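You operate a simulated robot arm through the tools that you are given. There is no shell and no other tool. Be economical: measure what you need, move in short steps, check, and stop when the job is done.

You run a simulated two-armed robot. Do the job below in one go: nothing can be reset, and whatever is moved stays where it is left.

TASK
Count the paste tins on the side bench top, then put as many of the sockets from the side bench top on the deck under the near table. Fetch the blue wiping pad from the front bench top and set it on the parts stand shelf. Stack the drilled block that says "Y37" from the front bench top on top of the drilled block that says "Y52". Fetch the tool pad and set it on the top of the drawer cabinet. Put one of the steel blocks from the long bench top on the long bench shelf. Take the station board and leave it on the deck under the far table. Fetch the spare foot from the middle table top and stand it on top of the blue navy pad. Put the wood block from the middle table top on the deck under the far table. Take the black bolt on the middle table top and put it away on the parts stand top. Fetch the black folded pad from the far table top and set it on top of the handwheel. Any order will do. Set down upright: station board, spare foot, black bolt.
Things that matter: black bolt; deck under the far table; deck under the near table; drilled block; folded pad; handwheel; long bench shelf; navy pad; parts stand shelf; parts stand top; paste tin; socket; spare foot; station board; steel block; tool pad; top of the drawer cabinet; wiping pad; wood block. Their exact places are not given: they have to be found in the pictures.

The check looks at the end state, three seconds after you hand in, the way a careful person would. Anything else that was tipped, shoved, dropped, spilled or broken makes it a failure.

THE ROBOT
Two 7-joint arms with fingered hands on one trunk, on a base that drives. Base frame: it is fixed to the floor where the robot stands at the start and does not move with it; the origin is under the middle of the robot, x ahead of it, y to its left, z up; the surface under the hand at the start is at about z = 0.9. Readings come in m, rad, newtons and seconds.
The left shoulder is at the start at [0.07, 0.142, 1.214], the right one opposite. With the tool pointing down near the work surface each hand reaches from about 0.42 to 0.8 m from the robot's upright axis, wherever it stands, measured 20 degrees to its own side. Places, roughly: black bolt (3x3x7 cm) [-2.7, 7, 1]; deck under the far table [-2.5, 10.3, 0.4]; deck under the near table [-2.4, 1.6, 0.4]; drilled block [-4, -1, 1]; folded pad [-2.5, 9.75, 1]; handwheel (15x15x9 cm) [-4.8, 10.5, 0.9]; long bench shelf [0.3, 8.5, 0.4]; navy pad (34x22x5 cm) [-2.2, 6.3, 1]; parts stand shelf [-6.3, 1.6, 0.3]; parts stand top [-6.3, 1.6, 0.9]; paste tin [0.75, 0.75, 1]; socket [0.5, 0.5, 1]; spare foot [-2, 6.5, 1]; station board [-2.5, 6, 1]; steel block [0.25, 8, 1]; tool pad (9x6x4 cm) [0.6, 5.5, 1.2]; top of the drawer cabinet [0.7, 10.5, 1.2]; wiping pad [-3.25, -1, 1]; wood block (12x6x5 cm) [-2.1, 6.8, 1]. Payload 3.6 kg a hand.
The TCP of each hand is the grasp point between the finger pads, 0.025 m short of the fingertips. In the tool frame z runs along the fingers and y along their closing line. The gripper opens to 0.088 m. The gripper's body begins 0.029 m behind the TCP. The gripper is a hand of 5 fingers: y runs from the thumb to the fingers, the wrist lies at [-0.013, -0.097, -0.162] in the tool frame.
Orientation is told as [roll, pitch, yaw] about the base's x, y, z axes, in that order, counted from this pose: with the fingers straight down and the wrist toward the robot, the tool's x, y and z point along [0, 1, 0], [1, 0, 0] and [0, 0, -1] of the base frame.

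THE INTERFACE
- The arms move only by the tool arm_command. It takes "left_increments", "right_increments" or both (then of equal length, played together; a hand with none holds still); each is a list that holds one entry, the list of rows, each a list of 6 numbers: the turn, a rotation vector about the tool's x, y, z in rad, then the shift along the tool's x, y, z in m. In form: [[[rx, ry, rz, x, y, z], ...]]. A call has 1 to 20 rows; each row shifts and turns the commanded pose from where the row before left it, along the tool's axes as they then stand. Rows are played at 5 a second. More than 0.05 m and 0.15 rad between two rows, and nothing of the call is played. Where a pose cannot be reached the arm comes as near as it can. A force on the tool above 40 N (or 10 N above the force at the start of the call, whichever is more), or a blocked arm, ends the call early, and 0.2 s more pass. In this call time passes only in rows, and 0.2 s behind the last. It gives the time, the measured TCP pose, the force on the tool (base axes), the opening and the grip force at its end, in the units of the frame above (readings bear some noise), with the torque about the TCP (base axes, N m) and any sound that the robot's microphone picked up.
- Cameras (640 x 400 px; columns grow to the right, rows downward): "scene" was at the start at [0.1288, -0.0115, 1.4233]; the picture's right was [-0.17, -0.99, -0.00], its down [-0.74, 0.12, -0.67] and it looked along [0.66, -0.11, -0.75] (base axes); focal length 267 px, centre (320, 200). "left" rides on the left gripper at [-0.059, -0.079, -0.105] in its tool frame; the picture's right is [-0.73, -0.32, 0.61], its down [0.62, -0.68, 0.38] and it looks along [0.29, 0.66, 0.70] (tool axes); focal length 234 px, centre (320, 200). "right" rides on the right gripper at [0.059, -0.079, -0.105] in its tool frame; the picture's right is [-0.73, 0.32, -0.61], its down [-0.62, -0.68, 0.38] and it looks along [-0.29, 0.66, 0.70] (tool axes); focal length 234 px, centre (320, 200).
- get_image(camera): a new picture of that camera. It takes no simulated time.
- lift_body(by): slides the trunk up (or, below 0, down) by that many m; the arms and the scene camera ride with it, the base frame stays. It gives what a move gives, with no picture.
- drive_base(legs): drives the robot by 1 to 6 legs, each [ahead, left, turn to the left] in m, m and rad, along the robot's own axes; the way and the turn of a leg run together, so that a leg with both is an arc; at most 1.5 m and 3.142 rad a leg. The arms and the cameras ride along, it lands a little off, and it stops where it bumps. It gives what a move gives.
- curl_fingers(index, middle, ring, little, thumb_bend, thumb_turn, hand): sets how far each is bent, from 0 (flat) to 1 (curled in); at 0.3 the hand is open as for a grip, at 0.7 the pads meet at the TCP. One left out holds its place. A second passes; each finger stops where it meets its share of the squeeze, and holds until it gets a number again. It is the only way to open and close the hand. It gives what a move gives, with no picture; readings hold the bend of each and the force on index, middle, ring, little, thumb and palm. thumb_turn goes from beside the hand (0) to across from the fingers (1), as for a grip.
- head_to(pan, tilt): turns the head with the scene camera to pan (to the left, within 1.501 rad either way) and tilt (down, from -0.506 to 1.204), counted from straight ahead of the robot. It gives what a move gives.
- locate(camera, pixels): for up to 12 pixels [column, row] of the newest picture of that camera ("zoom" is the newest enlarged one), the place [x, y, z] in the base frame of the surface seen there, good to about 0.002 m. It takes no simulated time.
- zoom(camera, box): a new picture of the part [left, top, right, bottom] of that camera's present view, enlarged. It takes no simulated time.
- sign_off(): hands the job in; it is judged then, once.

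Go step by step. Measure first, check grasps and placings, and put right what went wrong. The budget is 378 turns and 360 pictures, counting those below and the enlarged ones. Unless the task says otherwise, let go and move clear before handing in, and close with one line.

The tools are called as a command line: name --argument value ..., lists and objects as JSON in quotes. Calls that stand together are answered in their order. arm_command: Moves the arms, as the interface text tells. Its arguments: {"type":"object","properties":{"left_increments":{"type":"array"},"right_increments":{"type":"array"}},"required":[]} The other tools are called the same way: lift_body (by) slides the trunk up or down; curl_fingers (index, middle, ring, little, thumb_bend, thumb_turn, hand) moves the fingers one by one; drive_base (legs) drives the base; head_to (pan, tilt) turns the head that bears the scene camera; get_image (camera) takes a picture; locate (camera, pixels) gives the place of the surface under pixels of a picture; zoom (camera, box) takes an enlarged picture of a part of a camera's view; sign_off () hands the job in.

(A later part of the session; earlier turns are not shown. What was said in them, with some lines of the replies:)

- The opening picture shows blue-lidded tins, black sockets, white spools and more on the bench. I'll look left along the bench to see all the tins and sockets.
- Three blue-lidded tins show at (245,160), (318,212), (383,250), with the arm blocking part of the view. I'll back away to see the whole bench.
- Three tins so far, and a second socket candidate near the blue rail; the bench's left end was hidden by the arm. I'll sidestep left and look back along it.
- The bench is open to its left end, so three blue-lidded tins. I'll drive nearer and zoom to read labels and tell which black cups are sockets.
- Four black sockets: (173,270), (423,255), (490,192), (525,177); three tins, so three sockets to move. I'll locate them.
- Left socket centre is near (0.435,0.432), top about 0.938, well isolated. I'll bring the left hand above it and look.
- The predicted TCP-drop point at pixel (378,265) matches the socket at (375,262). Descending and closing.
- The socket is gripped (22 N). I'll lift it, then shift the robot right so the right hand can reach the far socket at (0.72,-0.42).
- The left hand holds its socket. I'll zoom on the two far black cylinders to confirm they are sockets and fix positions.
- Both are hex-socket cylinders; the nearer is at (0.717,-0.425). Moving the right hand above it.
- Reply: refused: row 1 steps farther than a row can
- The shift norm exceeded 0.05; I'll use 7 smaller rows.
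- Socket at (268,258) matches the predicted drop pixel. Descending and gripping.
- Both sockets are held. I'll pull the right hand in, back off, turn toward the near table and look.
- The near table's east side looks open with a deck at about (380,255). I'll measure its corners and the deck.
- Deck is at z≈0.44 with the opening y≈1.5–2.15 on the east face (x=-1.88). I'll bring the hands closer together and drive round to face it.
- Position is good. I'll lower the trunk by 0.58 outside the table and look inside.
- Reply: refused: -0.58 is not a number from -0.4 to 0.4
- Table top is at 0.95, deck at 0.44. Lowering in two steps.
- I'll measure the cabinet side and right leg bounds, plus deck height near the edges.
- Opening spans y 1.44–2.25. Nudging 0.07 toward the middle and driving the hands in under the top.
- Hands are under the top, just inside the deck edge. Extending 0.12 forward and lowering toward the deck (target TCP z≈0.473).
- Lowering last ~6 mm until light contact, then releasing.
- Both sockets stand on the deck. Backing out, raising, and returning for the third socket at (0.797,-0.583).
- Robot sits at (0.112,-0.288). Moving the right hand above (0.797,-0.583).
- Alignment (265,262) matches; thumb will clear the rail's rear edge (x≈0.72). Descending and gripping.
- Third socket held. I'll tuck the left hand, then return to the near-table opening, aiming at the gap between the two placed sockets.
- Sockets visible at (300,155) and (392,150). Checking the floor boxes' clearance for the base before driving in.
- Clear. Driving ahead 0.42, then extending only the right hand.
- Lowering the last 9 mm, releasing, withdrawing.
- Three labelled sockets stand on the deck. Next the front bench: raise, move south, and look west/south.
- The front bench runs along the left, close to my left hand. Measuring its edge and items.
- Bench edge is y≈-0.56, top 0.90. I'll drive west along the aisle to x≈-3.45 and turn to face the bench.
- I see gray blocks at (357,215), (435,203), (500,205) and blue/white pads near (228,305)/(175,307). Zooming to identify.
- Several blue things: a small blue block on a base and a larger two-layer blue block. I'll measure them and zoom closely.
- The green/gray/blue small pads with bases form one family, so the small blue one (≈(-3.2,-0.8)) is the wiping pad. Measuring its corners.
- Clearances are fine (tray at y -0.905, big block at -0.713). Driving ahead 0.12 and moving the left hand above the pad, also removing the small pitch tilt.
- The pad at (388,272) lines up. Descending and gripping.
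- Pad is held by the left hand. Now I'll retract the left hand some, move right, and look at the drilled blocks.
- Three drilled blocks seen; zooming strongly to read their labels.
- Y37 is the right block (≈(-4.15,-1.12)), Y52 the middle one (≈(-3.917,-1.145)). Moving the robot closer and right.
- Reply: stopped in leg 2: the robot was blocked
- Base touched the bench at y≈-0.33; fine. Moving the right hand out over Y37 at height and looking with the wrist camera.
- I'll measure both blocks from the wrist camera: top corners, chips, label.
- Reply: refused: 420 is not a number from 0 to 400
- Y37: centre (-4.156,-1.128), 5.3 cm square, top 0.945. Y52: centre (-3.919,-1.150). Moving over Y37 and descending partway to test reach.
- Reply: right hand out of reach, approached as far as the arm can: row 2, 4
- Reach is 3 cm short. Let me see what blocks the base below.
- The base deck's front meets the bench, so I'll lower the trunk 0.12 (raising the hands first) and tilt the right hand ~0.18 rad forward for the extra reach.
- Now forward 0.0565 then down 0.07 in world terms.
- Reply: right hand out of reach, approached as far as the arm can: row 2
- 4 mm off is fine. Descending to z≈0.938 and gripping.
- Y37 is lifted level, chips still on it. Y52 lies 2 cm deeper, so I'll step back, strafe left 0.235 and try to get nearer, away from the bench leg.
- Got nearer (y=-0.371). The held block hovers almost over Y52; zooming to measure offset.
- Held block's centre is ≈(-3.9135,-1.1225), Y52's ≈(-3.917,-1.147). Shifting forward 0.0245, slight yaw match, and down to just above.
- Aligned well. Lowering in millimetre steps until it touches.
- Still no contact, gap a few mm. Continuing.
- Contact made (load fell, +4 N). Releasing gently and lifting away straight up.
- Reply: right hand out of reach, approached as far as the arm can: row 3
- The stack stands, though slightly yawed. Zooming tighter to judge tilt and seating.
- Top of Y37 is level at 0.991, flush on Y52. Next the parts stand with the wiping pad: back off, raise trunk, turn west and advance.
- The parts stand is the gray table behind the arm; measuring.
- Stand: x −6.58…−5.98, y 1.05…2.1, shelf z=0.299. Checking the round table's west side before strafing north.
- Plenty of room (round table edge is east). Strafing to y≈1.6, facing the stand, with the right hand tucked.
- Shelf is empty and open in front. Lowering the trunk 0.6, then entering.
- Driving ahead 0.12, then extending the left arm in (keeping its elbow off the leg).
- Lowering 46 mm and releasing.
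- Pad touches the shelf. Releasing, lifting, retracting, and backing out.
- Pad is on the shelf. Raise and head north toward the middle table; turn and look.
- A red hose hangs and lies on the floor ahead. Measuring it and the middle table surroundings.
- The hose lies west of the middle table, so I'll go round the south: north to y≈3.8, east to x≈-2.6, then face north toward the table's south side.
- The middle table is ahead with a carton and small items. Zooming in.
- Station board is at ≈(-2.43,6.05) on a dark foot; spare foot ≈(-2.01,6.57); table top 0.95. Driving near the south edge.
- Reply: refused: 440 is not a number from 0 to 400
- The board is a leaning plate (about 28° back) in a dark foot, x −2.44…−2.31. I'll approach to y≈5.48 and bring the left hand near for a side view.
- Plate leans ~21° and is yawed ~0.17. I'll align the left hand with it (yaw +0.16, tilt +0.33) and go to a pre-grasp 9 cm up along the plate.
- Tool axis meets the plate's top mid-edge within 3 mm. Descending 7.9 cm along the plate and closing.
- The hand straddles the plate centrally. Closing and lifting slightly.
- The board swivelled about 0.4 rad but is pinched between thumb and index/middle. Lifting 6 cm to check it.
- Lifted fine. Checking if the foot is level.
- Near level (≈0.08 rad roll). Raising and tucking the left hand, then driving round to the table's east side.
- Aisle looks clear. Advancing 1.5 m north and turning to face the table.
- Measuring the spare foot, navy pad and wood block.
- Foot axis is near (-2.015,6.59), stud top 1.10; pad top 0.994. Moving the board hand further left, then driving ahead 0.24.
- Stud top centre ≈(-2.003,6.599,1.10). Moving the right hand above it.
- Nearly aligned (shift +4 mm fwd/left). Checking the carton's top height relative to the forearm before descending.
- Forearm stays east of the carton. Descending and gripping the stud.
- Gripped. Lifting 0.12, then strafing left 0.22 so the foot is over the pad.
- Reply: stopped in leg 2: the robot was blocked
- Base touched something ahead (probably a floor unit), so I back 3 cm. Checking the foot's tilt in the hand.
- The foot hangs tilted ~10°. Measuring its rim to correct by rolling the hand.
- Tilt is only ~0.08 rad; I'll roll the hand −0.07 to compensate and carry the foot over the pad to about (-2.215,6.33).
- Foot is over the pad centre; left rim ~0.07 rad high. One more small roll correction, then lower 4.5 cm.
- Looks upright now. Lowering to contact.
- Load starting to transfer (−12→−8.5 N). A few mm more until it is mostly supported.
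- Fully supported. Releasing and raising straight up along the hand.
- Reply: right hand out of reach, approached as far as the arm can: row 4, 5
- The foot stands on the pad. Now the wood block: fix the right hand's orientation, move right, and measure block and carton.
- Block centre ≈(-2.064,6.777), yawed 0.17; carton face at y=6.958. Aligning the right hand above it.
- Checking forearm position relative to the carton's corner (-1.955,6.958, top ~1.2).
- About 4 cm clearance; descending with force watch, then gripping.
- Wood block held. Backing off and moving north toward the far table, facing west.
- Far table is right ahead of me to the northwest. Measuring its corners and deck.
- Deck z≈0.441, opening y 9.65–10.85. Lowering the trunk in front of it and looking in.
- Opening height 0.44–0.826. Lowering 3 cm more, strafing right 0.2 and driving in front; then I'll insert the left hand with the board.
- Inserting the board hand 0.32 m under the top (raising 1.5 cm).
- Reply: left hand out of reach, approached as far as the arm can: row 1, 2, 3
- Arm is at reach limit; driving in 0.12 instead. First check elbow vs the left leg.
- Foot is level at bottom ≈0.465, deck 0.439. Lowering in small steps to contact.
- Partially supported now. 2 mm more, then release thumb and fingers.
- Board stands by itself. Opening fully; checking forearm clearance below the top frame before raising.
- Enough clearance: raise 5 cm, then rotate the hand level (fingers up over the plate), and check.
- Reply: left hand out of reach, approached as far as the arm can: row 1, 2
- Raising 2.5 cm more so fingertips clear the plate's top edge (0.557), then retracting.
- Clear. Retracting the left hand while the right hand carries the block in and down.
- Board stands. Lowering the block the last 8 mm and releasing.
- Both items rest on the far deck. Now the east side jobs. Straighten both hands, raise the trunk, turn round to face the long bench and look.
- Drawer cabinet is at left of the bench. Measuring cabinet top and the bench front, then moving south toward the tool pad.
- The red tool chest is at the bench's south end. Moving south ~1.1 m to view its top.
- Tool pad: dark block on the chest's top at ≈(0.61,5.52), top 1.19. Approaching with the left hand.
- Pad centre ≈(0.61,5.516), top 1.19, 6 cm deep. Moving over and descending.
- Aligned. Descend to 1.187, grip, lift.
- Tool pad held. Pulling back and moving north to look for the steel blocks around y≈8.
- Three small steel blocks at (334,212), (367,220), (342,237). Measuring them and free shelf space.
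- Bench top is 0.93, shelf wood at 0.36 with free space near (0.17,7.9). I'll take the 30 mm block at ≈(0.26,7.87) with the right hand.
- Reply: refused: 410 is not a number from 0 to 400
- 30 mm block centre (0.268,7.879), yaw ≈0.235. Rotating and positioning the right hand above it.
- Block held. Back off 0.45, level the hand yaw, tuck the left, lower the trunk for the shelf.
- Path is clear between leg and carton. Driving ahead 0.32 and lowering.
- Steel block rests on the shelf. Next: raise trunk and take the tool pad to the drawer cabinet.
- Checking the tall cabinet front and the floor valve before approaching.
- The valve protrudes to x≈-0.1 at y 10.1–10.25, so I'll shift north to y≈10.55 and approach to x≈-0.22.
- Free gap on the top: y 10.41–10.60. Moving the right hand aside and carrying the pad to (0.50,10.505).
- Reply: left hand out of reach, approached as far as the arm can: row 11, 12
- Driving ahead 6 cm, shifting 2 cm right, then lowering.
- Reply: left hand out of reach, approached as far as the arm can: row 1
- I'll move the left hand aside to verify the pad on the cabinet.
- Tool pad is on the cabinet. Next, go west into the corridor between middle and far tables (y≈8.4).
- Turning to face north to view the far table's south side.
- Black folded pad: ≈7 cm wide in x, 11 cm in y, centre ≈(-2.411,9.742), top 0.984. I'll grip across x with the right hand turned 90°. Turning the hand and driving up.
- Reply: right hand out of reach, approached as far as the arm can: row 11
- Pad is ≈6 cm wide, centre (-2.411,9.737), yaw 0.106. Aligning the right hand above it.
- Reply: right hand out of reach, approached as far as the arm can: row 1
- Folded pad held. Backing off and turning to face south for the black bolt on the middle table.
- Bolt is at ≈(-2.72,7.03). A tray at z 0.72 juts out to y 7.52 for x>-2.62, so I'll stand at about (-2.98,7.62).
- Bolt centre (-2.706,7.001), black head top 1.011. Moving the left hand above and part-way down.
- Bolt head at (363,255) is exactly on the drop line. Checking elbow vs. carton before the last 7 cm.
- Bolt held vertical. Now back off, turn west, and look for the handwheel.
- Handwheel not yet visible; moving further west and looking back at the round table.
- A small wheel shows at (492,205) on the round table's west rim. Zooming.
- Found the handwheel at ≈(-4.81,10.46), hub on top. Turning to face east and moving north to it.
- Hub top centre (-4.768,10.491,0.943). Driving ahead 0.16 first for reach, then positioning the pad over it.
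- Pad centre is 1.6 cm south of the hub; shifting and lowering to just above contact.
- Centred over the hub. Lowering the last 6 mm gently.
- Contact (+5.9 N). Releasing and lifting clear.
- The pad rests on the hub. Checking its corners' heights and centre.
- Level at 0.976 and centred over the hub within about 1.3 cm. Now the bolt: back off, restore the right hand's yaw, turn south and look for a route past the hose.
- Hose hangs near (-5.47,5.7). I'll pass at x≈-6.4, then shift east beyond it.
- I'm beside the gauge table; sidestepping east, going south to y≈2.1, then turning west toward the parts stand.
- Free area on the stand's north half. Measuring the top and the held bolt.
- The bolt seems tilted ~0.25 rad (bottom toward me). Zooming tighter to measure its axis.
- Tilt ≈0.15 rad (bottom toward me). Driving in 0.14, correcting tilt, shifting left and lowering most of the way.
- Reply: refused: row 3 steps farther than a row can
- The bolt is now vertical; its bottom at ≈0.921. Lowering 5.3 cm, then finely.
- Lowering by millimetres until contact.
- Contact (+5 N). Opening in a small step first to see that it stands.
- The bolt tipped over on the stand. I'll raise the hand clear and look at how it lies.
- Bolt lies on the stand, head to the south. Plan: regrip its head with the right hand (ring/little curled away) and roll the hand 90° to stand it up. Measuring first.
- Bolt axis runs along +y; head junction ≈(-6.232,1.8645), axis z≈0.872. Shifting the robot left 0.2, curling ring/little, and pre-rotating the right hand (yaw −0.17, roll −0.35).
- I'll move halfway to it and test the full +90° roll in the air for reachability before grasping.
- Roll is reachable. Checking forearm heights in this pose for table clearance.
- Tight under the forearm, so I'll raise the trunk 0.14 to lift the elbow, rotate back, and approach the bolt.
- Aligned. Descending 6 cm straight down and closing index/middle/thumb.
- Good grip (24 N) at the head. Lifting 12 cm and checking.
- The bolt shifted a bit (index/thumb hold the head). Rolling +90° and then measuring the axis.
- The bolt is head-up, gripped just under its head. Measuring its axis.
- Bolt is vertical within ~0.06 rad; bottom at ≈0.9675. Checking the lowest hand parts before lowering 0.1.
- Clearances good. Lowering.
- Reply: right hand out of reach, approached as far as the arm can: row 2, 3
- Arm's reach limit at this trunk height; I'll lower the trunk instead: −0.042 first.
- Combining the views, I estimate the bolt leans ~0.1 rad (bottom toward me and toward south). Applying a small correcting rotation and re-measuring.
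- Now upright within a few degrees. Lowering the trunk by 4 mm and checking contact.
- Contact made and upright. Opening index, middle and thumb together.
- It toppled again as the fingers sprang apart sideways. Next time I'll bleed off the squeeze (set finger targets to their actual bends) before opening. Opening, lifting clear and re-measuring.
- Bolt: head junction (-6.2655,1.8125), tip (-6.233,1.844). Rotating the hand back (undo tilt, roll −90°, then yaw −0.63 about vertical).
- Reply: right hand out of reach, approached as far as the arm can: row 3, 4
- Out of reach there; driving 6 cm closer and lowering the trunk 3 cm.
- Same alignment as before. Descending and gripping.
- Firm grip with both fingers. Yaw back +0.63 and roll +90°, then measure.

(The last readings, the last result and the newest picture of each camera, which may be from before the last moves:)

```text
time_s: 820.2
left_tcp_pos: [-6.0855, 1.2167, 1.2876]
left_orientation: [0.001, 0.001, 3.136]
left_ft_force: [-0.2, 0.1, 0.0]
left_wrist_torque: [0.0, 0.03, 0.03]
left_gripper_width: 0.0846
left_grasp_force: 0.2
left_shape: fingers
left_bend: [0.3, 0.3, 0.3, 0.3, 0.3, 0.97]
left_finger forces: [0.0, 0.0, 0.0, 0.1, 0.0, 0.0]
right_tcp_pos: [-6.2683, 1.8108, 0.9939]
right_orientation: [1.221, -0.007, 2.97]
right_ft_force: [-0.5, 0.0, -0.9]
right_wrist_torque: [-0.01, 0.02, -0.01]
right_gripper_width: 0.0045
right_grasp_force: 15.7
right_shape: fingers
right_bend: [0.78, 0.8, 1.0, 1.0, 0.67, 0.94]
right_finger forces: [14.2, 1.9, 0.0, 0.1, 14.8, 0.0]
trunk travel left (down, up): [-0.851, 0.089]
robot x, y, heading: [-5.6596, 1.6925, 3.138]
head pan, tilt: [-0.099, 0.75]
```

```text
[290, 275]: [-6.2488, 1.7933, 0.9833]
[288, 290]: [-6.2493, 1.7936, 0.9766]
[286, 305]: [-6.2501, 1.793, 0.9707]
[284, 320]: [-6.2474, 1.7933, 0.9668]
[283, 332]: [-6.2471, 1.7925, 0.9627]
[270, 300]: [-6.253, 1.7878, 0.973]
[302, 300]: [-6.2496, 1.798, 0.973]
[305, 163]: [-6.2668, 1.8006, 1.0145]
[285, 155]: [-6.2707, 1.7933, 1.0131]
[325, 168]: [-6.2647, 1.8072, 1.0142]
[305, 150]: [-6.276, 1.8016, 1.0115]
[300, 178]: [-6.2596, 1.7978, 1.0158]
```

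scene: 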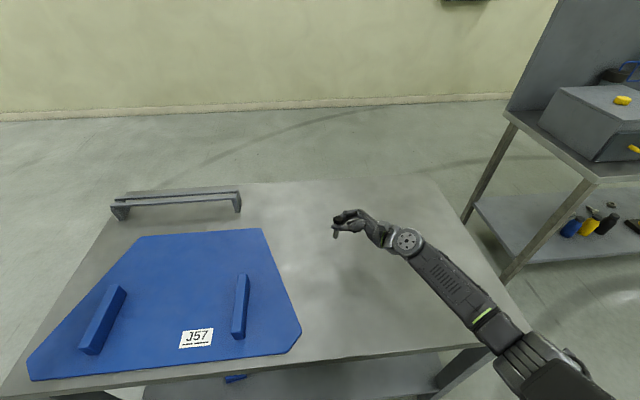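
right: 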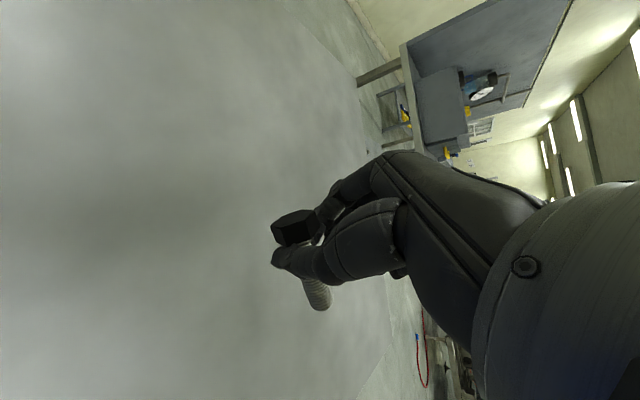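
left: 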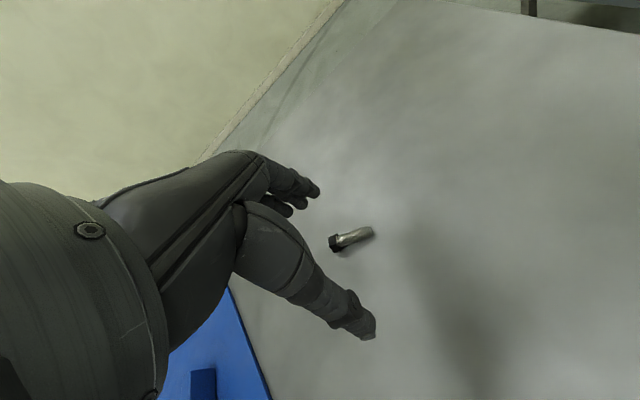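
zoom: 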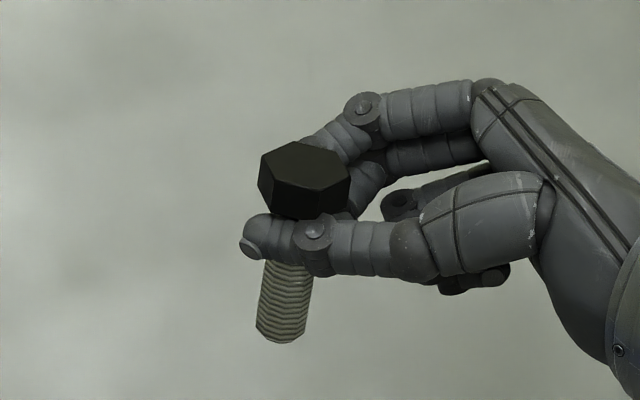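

The head face slopes ~0.22 (head leaning away from me). Correcting with −0.2 about the lateral axis and re-measuring the head face.

arm_command --right_increments '[[[-0.0344, -0.03, -0.0939, 0, 0, 0], [-0.0344, -0.02, -0.0939, 0, 0, 0], [0, 0, 0, 0, 0, 0]]]'

zoom --camera "scene" --box '[320, 200, 360, 245]'

locate --camera "zoom" --pixels '[[280, 260], [280, 275], [280, 290], [280, 305], [280, 320], [305, 163], [285, 155], [325, 160], [300, 145], [300, 175], [270, 150], [310, 180]]'

```text
time_s: 821.0
left_tcp_pos: [-6.0859, 1.2159, 1.2877]
left_orientation: [0.005, 0.001, 3.135]
left_ft_force: [1.0, -0.4, -0.4]
left_wrist_torque: [0.0, -0.02, 0.01]
left_gripper_width: 0.0847
left_grasp_force: 0.0
left_shape: fingers
left_bend: [0.3, 0.3, 0.3, 0.3, 0.3, 0.97]
left_finger forces: [0.0, 0.0, 0.0, 0.0, 0.1, 0.1]
right_tcp_pos: [-6.2678, 1.8098, 0.9932]
right_orientation: [1.168, -0.206, 2.974]
right_ft_force: [0.3, -0.2, -0.2]
right_wrist_torque: [0.01, 0.01, 0.0]
right_gripper_width: 0.0045
right_grasp_force: 14.9
right_shape: fingers
right_bend: [0.78, 0.8, 1.0, 1.0, 0.67, 0.94]
right_finger forces: [14.0, 1.8, 0.0, 0.0, 14.8, 0.1]
trunk travel left (down, up): [-0.851, 0.089]
robot x, y, heading: [-5.6606, 1.6909, 3.138]
head pan, tilt: [-0.099, 0.75]
```

```text
8.89 times, centred on (340, 222) of scene
```

zoom: 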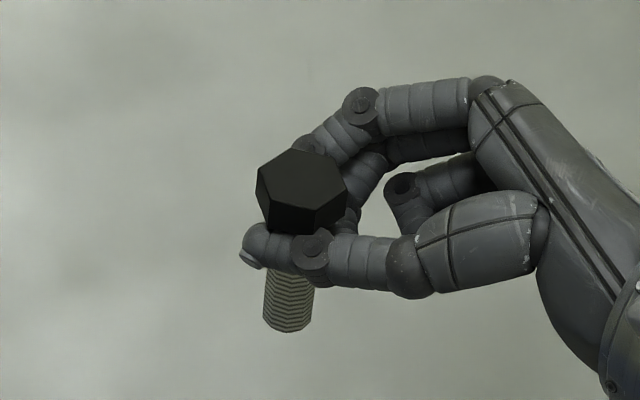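

```text
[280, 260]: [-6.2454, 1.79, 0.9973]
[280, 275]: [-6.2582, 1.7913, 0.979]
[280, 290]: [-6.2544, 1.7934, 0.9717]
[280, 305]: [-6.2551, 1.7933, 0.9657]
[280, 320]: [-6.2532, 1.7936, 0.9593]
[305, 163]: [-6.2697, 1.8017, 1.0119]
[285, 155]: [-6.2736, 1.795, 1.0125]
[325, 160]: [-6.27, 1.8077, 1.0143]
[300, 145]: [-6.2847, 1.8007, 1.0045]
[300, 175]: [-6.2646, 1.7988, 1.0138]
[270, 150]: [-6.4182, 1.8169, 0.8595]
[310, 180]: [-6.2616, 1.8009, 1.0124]
```

Head face is level now (tilt ≲0.04). Lowering: half with trunk, half with arm.

lift_body --by -0.04

arm_command --right_increments '[[[0, 0, 0, -0.0203, -0.0046, 0.0087], [0, 0, 0, -0.0202, -0.0046, 0.0086], [0, 0, 0, 0, 0, 0]]]'

zoom --camera "scene" --box '[320, 215, 360, 260]'

locate --camera "zoom" --pixels '[[285, 290], [285, 305], [285, 320], [300, 165], [285, 160], [320, 170], [300, 150], [300, 185], [310, 195]]'

```text
time_s: 821.8
left_tcp_pos: [-6.0862, 1.2153, 1.2486]
left_orientation: [0.002, 0.0, 3.133]
left_ft_force: [-0.2, -0.6, 2.0]
left_wrist_torque: [-0.03, -0.01, -0.01]
left_gripper_width: 0.0846
left_grasp_force: 0.0
left_shape: fingers
left_bend: [0.3, 0.3, 0.3, 0.3, 0.3, 0.97]
left_finger forces: [0.0, 0.0, 0.0, 0.1, 0.0, 0.1]
right_tcp_pos: [-6.2689, 1.8104, 0.9531]
right_orientation: [1.17, -0.205, 2.972]
right_ft_force: [-0.7, -0.5, -0.8]
right_wrist_torque: [0.01, 0.0, 0.0]
right_gripper_width: 0.0045
right_grasp_force: 15.5
right_shape: fingers
right_bend: [0.78, 0.8, 1.0, 1.0, 0.67, 0.94]
right_finger forces: [13.9, 1.7, 0.1, 0.1, 15.0, 0.1]
trunk travel left (down, up): [-0.811, 0.129]
robot x, y, heading: [-5.6621, 1.691, 3.138]
head pan, tilt: [-0.099, 0.75]
```

```text
time_s: 822.6
left_tcp_pos: [-6.0854, 1.215, 1.2473]
left_orientation: [0.002, -0.002, 3.133]
left_ft_force: [-1.1, -0.7, -0.1]
left_wrist_torque: [0.05, 0.0, -0.03]
left_gripper_width: 0.085
left_grasp_force: 0.0
left_shape: fingers
left_bend: [0.3, 0.3, 0.3, 0.3, 0.3, 0.97]
left_finger forces: [0.1, 0.0, 0.0, 0.0, 0.1, 0.0]
right_tcp_pos: [-6.2681, 1.8107, 0.9101]
right_orientation: [1.166, -0.205, 2.976]
right_ft_force: [-1.0, -0.6, -1.1]
right_wrist_torque: [0.0, 0.03, -0.01]
right_gripper_width: 0.0045
right_grasp_force: 15.3
right_shape: fingers
right_bend: [0.78, 0.8, 1.0, 1.0, 0.67, 0.94]
right_finger forces: [14.0, 2.0, 0.1, 0.0, 14.9, 0.0]
trunk travel left (down, up): [-0.811, 0.129]
robot x, y, heading: [-5.659, 1.6938, 3.139]
head pan, tilt: [-0.099, 0.75]
```

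```text
8.89 times, centred on (340, 238) of scene
```

zoom: 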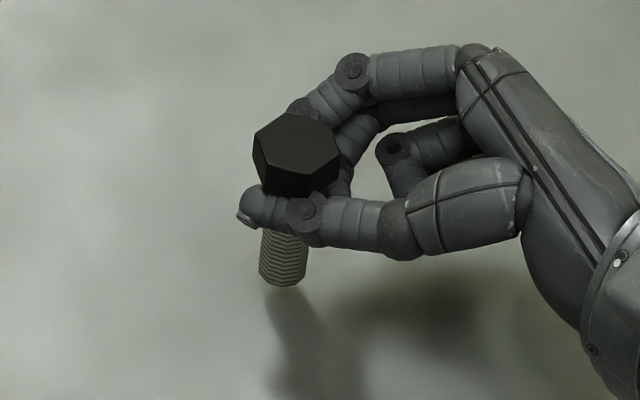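

```text
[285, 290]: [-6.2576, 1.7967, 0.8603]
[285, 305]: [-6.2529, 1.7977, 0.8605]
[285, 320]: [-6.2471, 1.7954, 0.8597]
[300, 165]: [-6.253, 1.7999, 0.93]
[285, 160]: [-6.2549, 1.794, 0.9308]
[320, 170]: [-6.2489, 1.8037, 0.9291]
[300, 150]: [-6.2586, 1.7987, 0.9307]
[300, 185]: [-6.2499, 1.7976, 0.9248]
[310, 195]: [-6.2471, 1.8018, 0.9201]
```

Level still. Lowering the last ~1.3 cm with contact check.

arm_command --right_increments '[[[0, 0, 0, -0.0072, -0.0016, 0.0031], [0, 0, 0, -0.0018, -0.0004, 0.0008], [0, 0, 0, 0, 0, 0]]]'

arm_command --right_increments '[[[0, 0, 0, -0.0018, -0.0004, 0.0008], [0, 0, 0, 0, 0, 0]]]'

```text
time_s: 823.4
left_tcp_pos: [-6.0843, 1.2139, 1.2487]
left_orientation: [0.002, 0.0, 3.136]
left_ft_force: [-0.7, -0.4, 0.7]
left_wrist_torque: [-0.03, -0.02, -0.02]
left_gripper_width: 0.0847
left_grasp_force: 0.1
left_shape: fingers
left_bend: [0.3, 0.3, 0.3, 0.3, 0.3, 0.97]
left_finger forces: [0.0, 0.1, 0.1, 0.0, 0.1, 0.1]
right_tcp_pos: [-6.2681, 1.8085, 0.9008]
right_orientation: [1.168, -0.207, 2.974]
right_ft_force: [0.1, 0.1, 7.8]
right_wrist_torque: [-0.09, 0.03, -0.03]
right_gripper_width: 0.0043
right_grasp_force: 15.6
right_shape: fingers
right_bend: [0.78, 0.8, 1.0, 1.0, 0.68, 0.93]
right_finger forces: [13.4, 2.3, 0.1, 0.0, 15.1, 0.1]
trunk travel left (down, up): [-0.811, 0.129]
robot x, y, heading: [-5.6642, 1.693, 3.137]
head pan, tilt: [-0.099, 0.75]
```

```text
time_s: 824.0
left_tcp_pos: [-6.0837, 1.2151, 1.2494]
left_orientation: [0.002, -0.002, 3.135]
left_ft_force: [-0.1, -0.5, 0.6]
left_wrist_torque: [-0.04, -0.02, 0.03]
left_gripper_width: 0.0848
left_grasp_force: 0.0
left_shape: fingers
left_bend: [0.3, 0.3, 0.3, 0.3, 0.3, 0.97]
left_finger forces: [0.0, 0.0, 0.1, 0.0, 0.0, 0.1]
right_tcp_pos: [-6.2664, 1.8095, 0.8988]
right_orientation: [1.169, -0.209, 2.975]
right_ft_force: [-1.0, 1.0, 12.8]
right_wrist_torque: [-0.13, 0.01, -0.02]
right_gripper_width: 0.0041
right_grasp_force: 15.5
right_shape: fingers
right_bend: [0.78, 0.8, 1.0, 1.0, 0.69, 0.93]
right_finger forces: [12.4, 3.1, 0.0, 0.1, 14.8, 0.0]
trunk travel left (down, up): [-0.811, 0.129]
robot x, y, heading: [-5.6597, 1.6899, 3.136]
head pan, tilt: [-0.099, 0.75]
```

Seated with 13 N. I'll ease up 1.5 mm, then bleed the squeeze by commanding the fingers to their present bends.

arm_command --right_increments '[[[0, 0, 0, 0.0014, 0.0003, -0.0006], [0, 0, 0, 0, 0, 0]]]'

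curl_fingers --hand "right" --index 0.78 --thumb_bend 0.69 --thumb_turn 0.93

zoom --camera "scene" --box '[320, 215, 360, 260]'

```text
time_s: 824.6
left_tcp_pos: [-6.0851, 1.2149, 1.2478]
left_orientation: [0.0, -0.001, 3.135]
left_ft_force: [-0.1, -0.3, -0.7]
left_wrist_torque: [-0.01, 0.0, -0.01]
left_gripper_width: 0.0846
left_grasp_force: 0.0
left_shape: fingers
left_bend: [0.3, 0.3, 0.3, 0.3, 0.3, 0.97]
left_finger forces: [0.0, 0.0, 0.0, 0.0, 0.0, 0.0]
right_tcp_pos: [-6.2673, 1.8098, 0.8987]
right_orientation: [1.169, -0.206, 2.974]
right_ft_force: [-1.4, 0.1, 8.7]
right_wrist_torque: [-0.07, 0.05, -0.04]
right_gripper_width: 0.0041
right_grasp_force: 15.0
right_shape: fingers
right_bend: [0.78, 0.8, 1.0, 1.0, 0.69, 0.93]
right_finger forces: [12.5, 3.0, 0.0, 0.1, 14.4, 0.0]
trunk travel left (down, up): [-0.811, 0.129]
robot x, y, heading: [-5.6598, 1.6914, 3.138]
head pan, tilt: [-0.099, 0.75]
```

```text
time_s: 825.6
left_tcp_pos: [-6.0846, 1.2145, 1.2495]
left_orientation: [0.002, 0.0, 3.134]
left_ft_force: [0.2, -0.1, -0.1]
left_wrist_torque: [0.02, 0.02, 0.0]
left_gripper_width: 0.0845
left_grasp_force: 0.2
left_shape: fingers
left_bend: [0.3, 0.3, 0.3, 0.3, 0.3, 0.97]
left_finger forces: [0.1, 0.0, 0.1, 0.0, 0.0, 0.0]
right_tcp_pos: [-6.2672, 1.8094, 0.8996]
right_orientation: [1.169, -0.208, 2.977]
right_ft_force: [-0.2, -0.5, 7.4]
right_wrist_torque: [-0.11, -0.01, 0.01]
right_gripper_width: 0.0064
right_grasp_force: 7.6
right_shape: fingers
right_bend: [0.77, 0.8, 1.0, 1.0, 0.63, 0.92]
right_finger forces: [7.5, 0.0, 0.1, 0.0, 7.3, 0.1]
trunk travel left (down, up): [-0.811, 0.129]
robot x, y, heading: [-5.6577, 1.6958, 3.136]
head pan, tilt: [-0.099, 0.75]
```

```text
8.89 times, centred on (340, 238) of scene
```

zoom: 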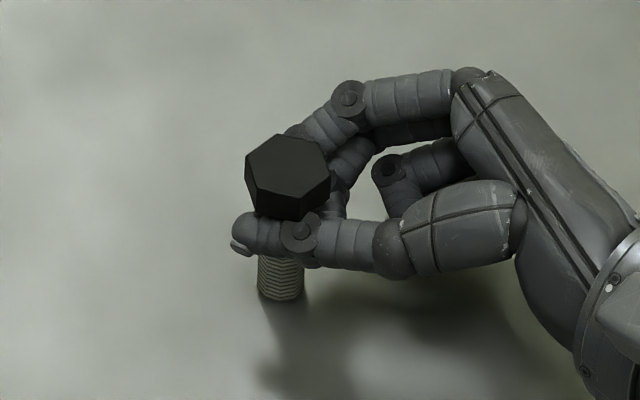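

Squeeze halved and still upright. Bleeding further.

curl_fingers --hand "right" --index 0.77 --middle 0.75 --thumb_bend 0.635 --thumb_turn 0.92

zoom --camera "scene" --box '[320, 215, 360, 260]'

```text
time_s: 826.6
left_tcp_pos: [-6.0851, 1.2152, 1.2489]
left_orientation: [0.0, 0.001, 3.135]
left_ft_force: [0.1, 0.3, 0.1]
left_wrist_torque: [0.02, -0.01, -0.02]
left_gripper_width: 0.0849
left_grasp_force: 0.0
left_shape: fingers
left_bend: [0.3, 0.3, 0.3, 0.3, 0.3, 0.97]
left_finger forces: [0.0, 0.0, 0.0, 0.1, 0.1, 0.0]
right_tcp_pos: [-6.2667, 1.8085, 0.8985]
right_orientation: [1.17, -0.207, 2.977]
right_ft_force: [0.0, 0.3, 3.5]
right_wrist_torque: [-0.01, -0.05, -0.01]
right_gripper_width: 0.0085
right_grasp_force: 7.7
right_shape: fingers
right_bend: [0.76, 0.78, 1.0, 1.0, 0.59, 0.91]
right_finger forces: [4.3, 6.2, 0.0, 0.0, 4.4, 0.1]
trunk travel left (down, up): [-0.811, 0.129]
robot x, y, heading: [-5.6596, 1.6951, 3.139]
head pan, tilt: [-0.099, 0.75]
```

```text
8.89 times, centred on (340, 238) of scene
```

zoom: 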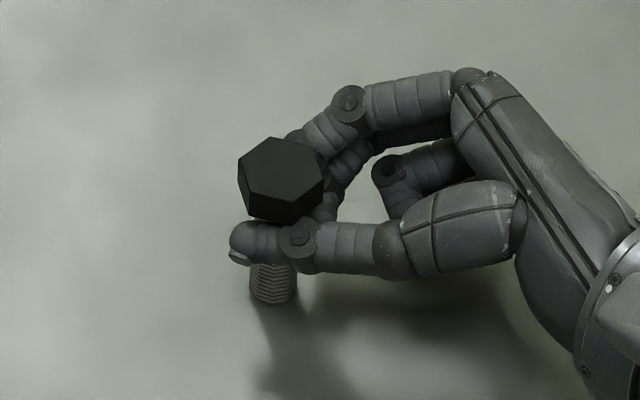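

The index is still pushing; now retreat index/middle while the thumb holds its place.

curl_fingers --hand "right" --index 0.73 --middle 0.7 --thumb_bend 0.59 --thumb_turn 0.91

zoom --camera "scene" --box '[320, 215, 360, 260]'

```text
time_s: 827.6
left_tcp_pos: [-6.0845, 1.2156, 1.2483]
left_orientation: [0.003, -0.001, 3.135]
left_ft_force: [-0.7, -0.2, -0.6]
left_wrist_torque: [-0.03, 0.0, -0.03]
left_gripper_width: 0.0848
left_grasp_force: 0.0
left_shape: fingers
left_bend: [0.3, 0.3, 0.3, 0.3, 0.3, 0.97]
left_finger forces: [0.1, 0.0, 0.0, 0.0, 0.0, 0.1]
right_tcp_pos: [-6.2681, 1.8092, 0.9001]
right_orientation: [1.166, -0.205, 2.977]
right_ft_force: [1.3, -0.3, 1.1]
right_wrist_torque: [-0.02, -0.01, 0.0]
right_gripper_width: 0.0102
right_grasp_force: 1.3
right_shape: fingers
right_bend: [0.73, 0.7, 1.0, 1.0, 0.57, 0.91]
right_finger forces: [1.2, 0.0, 0.0, 0.1, 1.7, 0.0]
trunk travel left (down, up): [-0.811, 0.129]
robot x, y, heading: [-5.6631, 1.6911, 3.138]
head pan, tilt: [-0.099, 0.75]
```

```text
8.89 times, centred on (340, 238) of scene
```

zoom: 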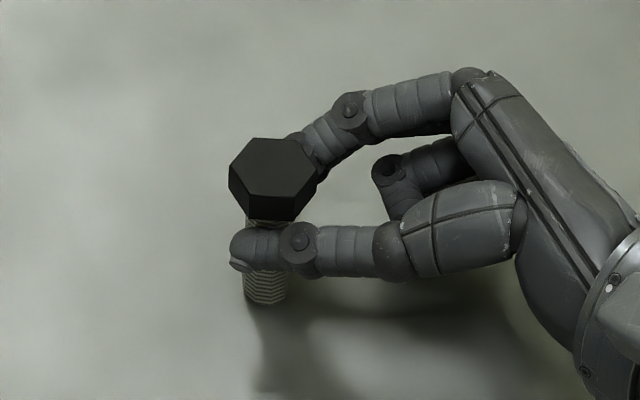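

Only ~1 N left and upright. Opening a little further on both sides.

curl_fingers --hand "right" --index 0.69 --middle 0.6 --thumb_bend 0.55 --thumb_turn 0.91

zoom --camera "scene" --box '[320, 215, 360, 260]'

```text
time_s: 828.6
left_tcp_pos: [-6.0847, 1.2153, 1.2491]
left_orientation: [0.002, 0.001, 3.133]
left_ft_force: [0.4, -0.3, -0.6]
left_wrist_torque: [0.03, -0.02, -0.01]
left_gripper_width: 0.0847
left_grasp_force: 0.2
left_shape: fingers
left_bend: [0.3, 0.3, 0.3, 0.3, 0.3, 0.97]
left_finger forces: [0.1, 0.0, 0.0, 0.0, 0.0, 0.1]
right_tcp_pos: [-6.2676, 1.8087, 0.8991]
right_orientation: [1.168, -0.205, 2.976]
right_ft_force: [0.5, 0.1, 0.0]
right_wrist_torque: [0.02, 0.0, -0.01]
right_gripper_width: 0.0165
right_grasp_force: 0.1
right_shape: fingers
right_bend: [0.69, 0.6, 1.0, 1.0, 0.55, 0.91]
right_finger forces: [0.1, 0.1, 0.1, 0.0, 0.1, 0.1]
trunk travel left (down, up): [-0.811, 0.129]
robot x, y, heading: [-5.6628, 1.6894, 3.14]
head pan, tilt: [-0.099, 0.75]
```

```text
8.89 times, centred on (340, 238) of scene
```

zoom: 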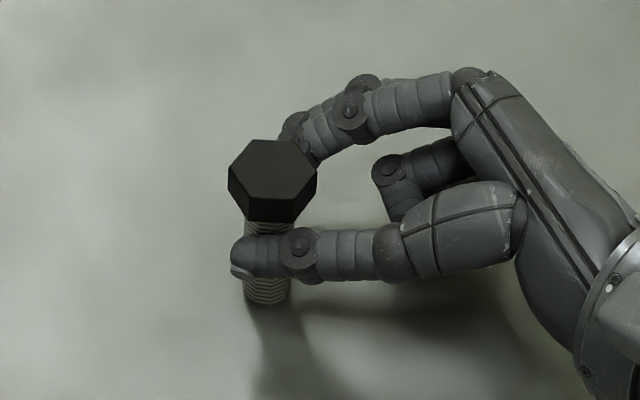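

No contact forces and the bolt stands. Opening wider, then withdrawing along the pointing axis.

curl_fingers --hand "right" --index 0.5 --middle 0.45 --thumb_bend 0.42

zoom --camera "scene" --box '[320, 215, 360, 260]'

```text
time_s: 829.6
left_tcp_pos: [-6.085, 1.2165, 1.2479]
left_orientation: [0.002, 0.0, 3.135]
left_ft_force: [-0.9, 0.5, 0.3]
left_wrist_torque: [-0.03, 0.02, -0.02]
left_gripper_width: 0.085
left_grasp_force: 0.1
left_shape: fingers
left_bend: [0.3, 0.3, 0.3, 0.3, 0.3, 0.97]
left_finger forces: [0.0, 0.0, 0.0, 0.0, 0.0, 0.1]
right_tcp_pos: [-6.2676, 1.8089, 0.8988]
right_orientation: [1.167, -0.204, 2.976]
right_ft_force: [0.1, -0.8, -0.6]
right_wrist_torque: [0.01, -0.04, -0.01]
right_gripper_width: 0.0507
right_grasp_force: 0.1
right_shape: fingers
right_bend: [0.5, 0.45, 1.0, 1.0, 0.42, 0.9]
right_finger forces: [0.1, 0.0, 0.0, 0.0, 0.0, 0.0]
trunk travel left (down, up): [-0.811, 0.129]
robot x, y, heading: [-5.6589, 1.6899, 3.134]
head pan, tilt: [-0.099, 0.75]
```

```text
8.89 times, centred on (340, 238) of scene
```

zoom: 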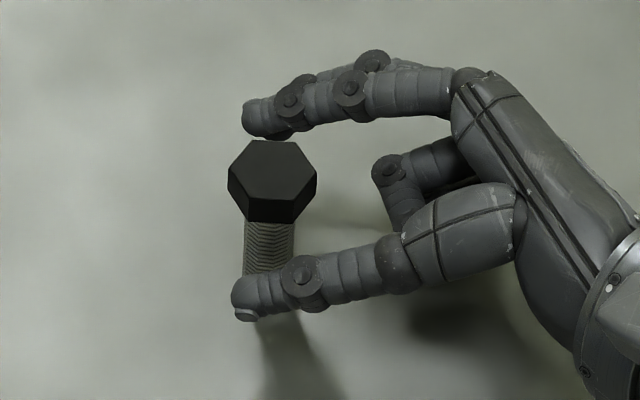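

Bolt stands free. Withdrawing slowly along the fingers' axis.

arm_command --right_increments '[[[0, 0, 0, 0, 0, -0.02], [0, 0, 0, 0, 0, -0.03], [0, 0, 0, 0, 0, -0.04], [0, 0, 0, 0, 0, -0.045], [0, 0, 0, 0, 0, -0.045]]]'

get_image --camera "scene"

zoom --camera "scene" --box '[310, 205, 370, 270]'

```text
time_s: 830.8
left_tcp_pos: [-6.085, 1.2171, 1.2495]
left_orientation: [0.003, 0.002, 3.135]
left_ft_force: [-0.4, -0.4, -0.7]
left_wrist_torque: [-0.02, -0.02, 0.0]
left_gripper_width: 0.0849
left_grasp_force: 0.0
left_shape: fingers
left_bend: [0.3, 0.3, 0.3, 0.3, 0.3, 0.97]
left_finger forces: [0.0, 0.0, 0.1, 0.0, 0.0, 0.1]
right_tcp_pos: [-6.2244, 1.9729, 0.9666]
right_orientation: [1.17, -0.206, 2.973]
right_ft_force: [0.5, 0.2, -0.3]
right_wrist_torque: [-0.02, 0.01, 0.0]
right_gripper_width: 0.0509
right_grasp_force: 0.1
right_shape: fingers
right_bend: [0.5, 0.45, 1.0, 1.0, 0.42, 0.9]
right_finger forces: [0.0, 0.0, 0.0, 0.0, 0.0, 0.1]
trunk travel left (down, up): [-0.811, 0.129]
robot x, y, heading: [-5.6597, 1.6933, 3.135]
head pan, tilt: [-0.099, 0.75]
```

```text
69 pictures are left
```

scene: 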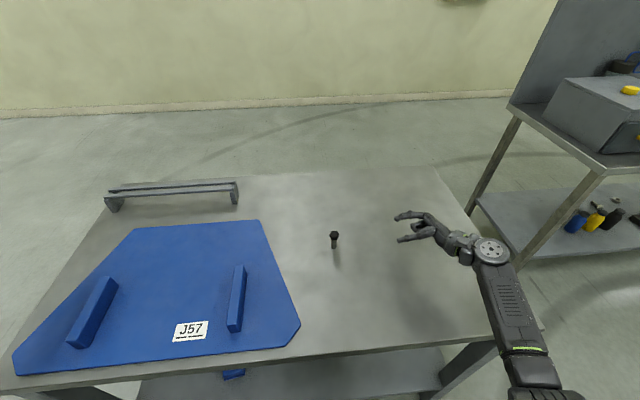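

```text
6.15 times, centred on (340, 238) of scene
```

zoom: 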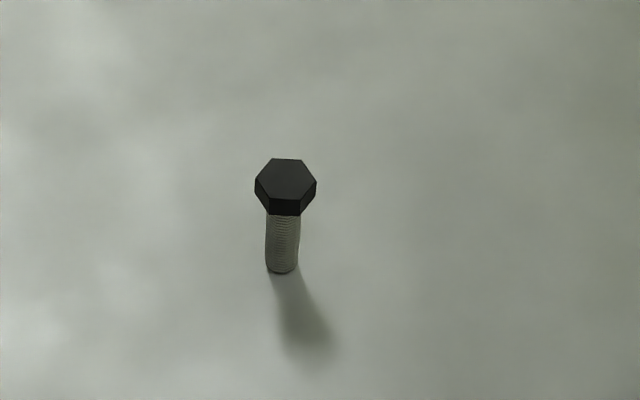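

The bolt stands upright on the parts stand. Raising the right hand and backing the robot clear for a final look.

arm_command --right_increments '[[[0, 0, 0, 0.04, 0, -0.02], [0, 0, 0, 0.04, 0, -0.02], [0, 0, 0, 0.04, 0, -0.02], [0, 0, 0, 0.04, 0, 0]]]'

drive_base --legs '[[-0.5, 0, 0]]'

head_to --pan 0.0 --tilt 0.6

get_image --camera "scene"

```text
time_s: 831.8
left_tcp_pos: [-6.0849, 1.2148, 1.2489]
left_orientation: [0.002, 0.0, 3.135]
left_ft_force: [-0.5, -0.6, 0.1]
left_wrist_torque: [0.03, 0.01, -0.05]
left_gripper_width: 0.0845
left_grasp_force: 0.1
left_shape: fingers
left_bend: [0.3, 0.3, 0.3, 0.3, 0.3, 0.97]
left_finger forces: [0.1, 0.1, 0.0, 0.0, 0.0, 0.0]
right_tcp_pos: [-6.1919, 1.9574, 1.1358]
right_orientation: [1.168, -0.205, 2.973]
right_ft_force: [0.9, 0.2, 0.6]
right_wrist_torque: [0.02, 0.03, -0.03]
right_gripper_width: 0.051
right_grasp_force: 0.1
right_shape: fingers
right_bend: [0.5, 0.45, 1.0, 1.0, 0.42, 0.9]
right_finger forces: [0.0, 0.1, 0.0, 0.0, 0.0, 0.1]
trunk travel left (down, up): [-0.811, 0.129]
robot x, y, heading: [-5.664, 1.6899, 3.142]
head pan, tilt: [-0.099, 0.75]
```

```text
time_s: 834.8
left_tcp_pos: [-5.5905, 1.2156, 1.2474]
left_orientation: [0.002, 0.003, 3.128]
left_ft_force: [0.1, -0.4, 0.4]
left_wrist_torque: [0.02, 0.0, 0.01]
left_gripper_width: 0.0848
left_grasp_force: 0.1
left_shape: fingers
left_bend: [0.3, 0.3, 0.3, 0.3, 0.3, 0.97]
left_finger forces: [0.0, 0.1, 0.0, 0.0, 0.1, 0.0]
right_tcp_pos: [-5.6928, 1.9578, 1.135]
right_orientation: [1.168, -0.203, 2.967]
right_ft_force: [0.1, -0.4, 0.7]
right_wrist_torque: [-0.01, 0.02, 0.01]
right_gripper_width: 0.0513
right_grasp_force: 0.0
right_shape: fingers
right_bend: [0.5, 0.45, 1.0, 1.0, 0.42, 0.9]
right_finger forces: [0.0, 0.1, 0.1, 0.1, 0.0, 0.0]
trunk travel left (down, up): [-0.811, 0.129]
robot x, y, heading: [-5.1604, 1.6881, 3.134]
head pan, tilt: [-0.099, 0.75]
```

```text
time_s: 835.5
left_tcp_pos: [-5.5882, 1.2145, 1.2494]
left_orientation: [0.001, 0.0, 3.127]
left_ft_force: [0.0, -0.8, -0.4]
left_wrist_torque: [0.02, -0.02, 0.01]
left_gripper_width: 0.0846
left_grasp_force: 0.0
left_shape: fingers
left_bend: [0.3, 0.3, 0.3, 0.3, 0.3, 0.97]
left_finger forces: [0.0, 0.0, 0.0, 0.0, 0.1, 0.0]
right_tcp_pos: [-5.6893, 1.9582, 1.1353]
right_orientation: [1.17, -0.205, 2.966]
right_ft_force: [1.0, -0.6, -0.2]
right_wrist_torque: [-0.01, 0.0, -0.04]
right_gripper_width: 0.0508
right_grasp_force: 0.1
right_shape: fingers
right_bend: [0.5, 0.45, 1.0, 1.0, 0.42, 0.9]
right_finger forces: [0.0, 0.0, 0.1, 0.0, 0.0, 0.1]
trunk travel left (down, up): [-0.811, 0.129]
robot x, y, heading: [-5.1564, 1.6849, 3.13]
head pan, tilt: [0.0, 0.6]
```

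```text
67 pictures are left
```

scene: 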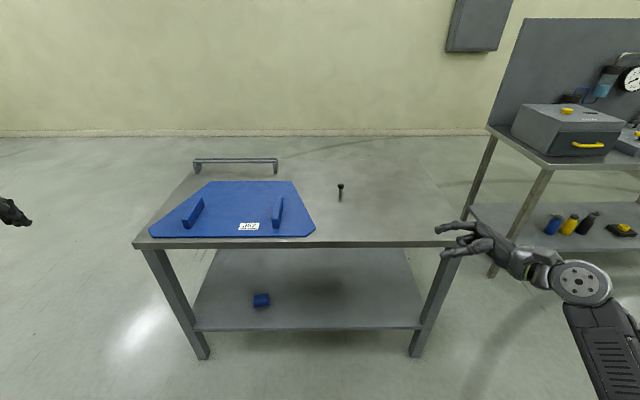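

The last picture shows the bolt upright on the stand top at (340,190) and the blue wiping pad on its shelf at (261,300). Both hands are empty and clear, so I'm handing in.

sign_off

```text
The job is handed in.
```

I counted three paste tins, put three sockets on the deck under the near table, and did all the other moves; the board, spare foot and bolt are upright, though the bolt fell over on the stand top twice before it stood. I saw every item in place, but the folded pad balances on the handwheel's small hub about 1.3 cm off centre. The base also bumped the front bench, and something unseen by the middle table, once each.
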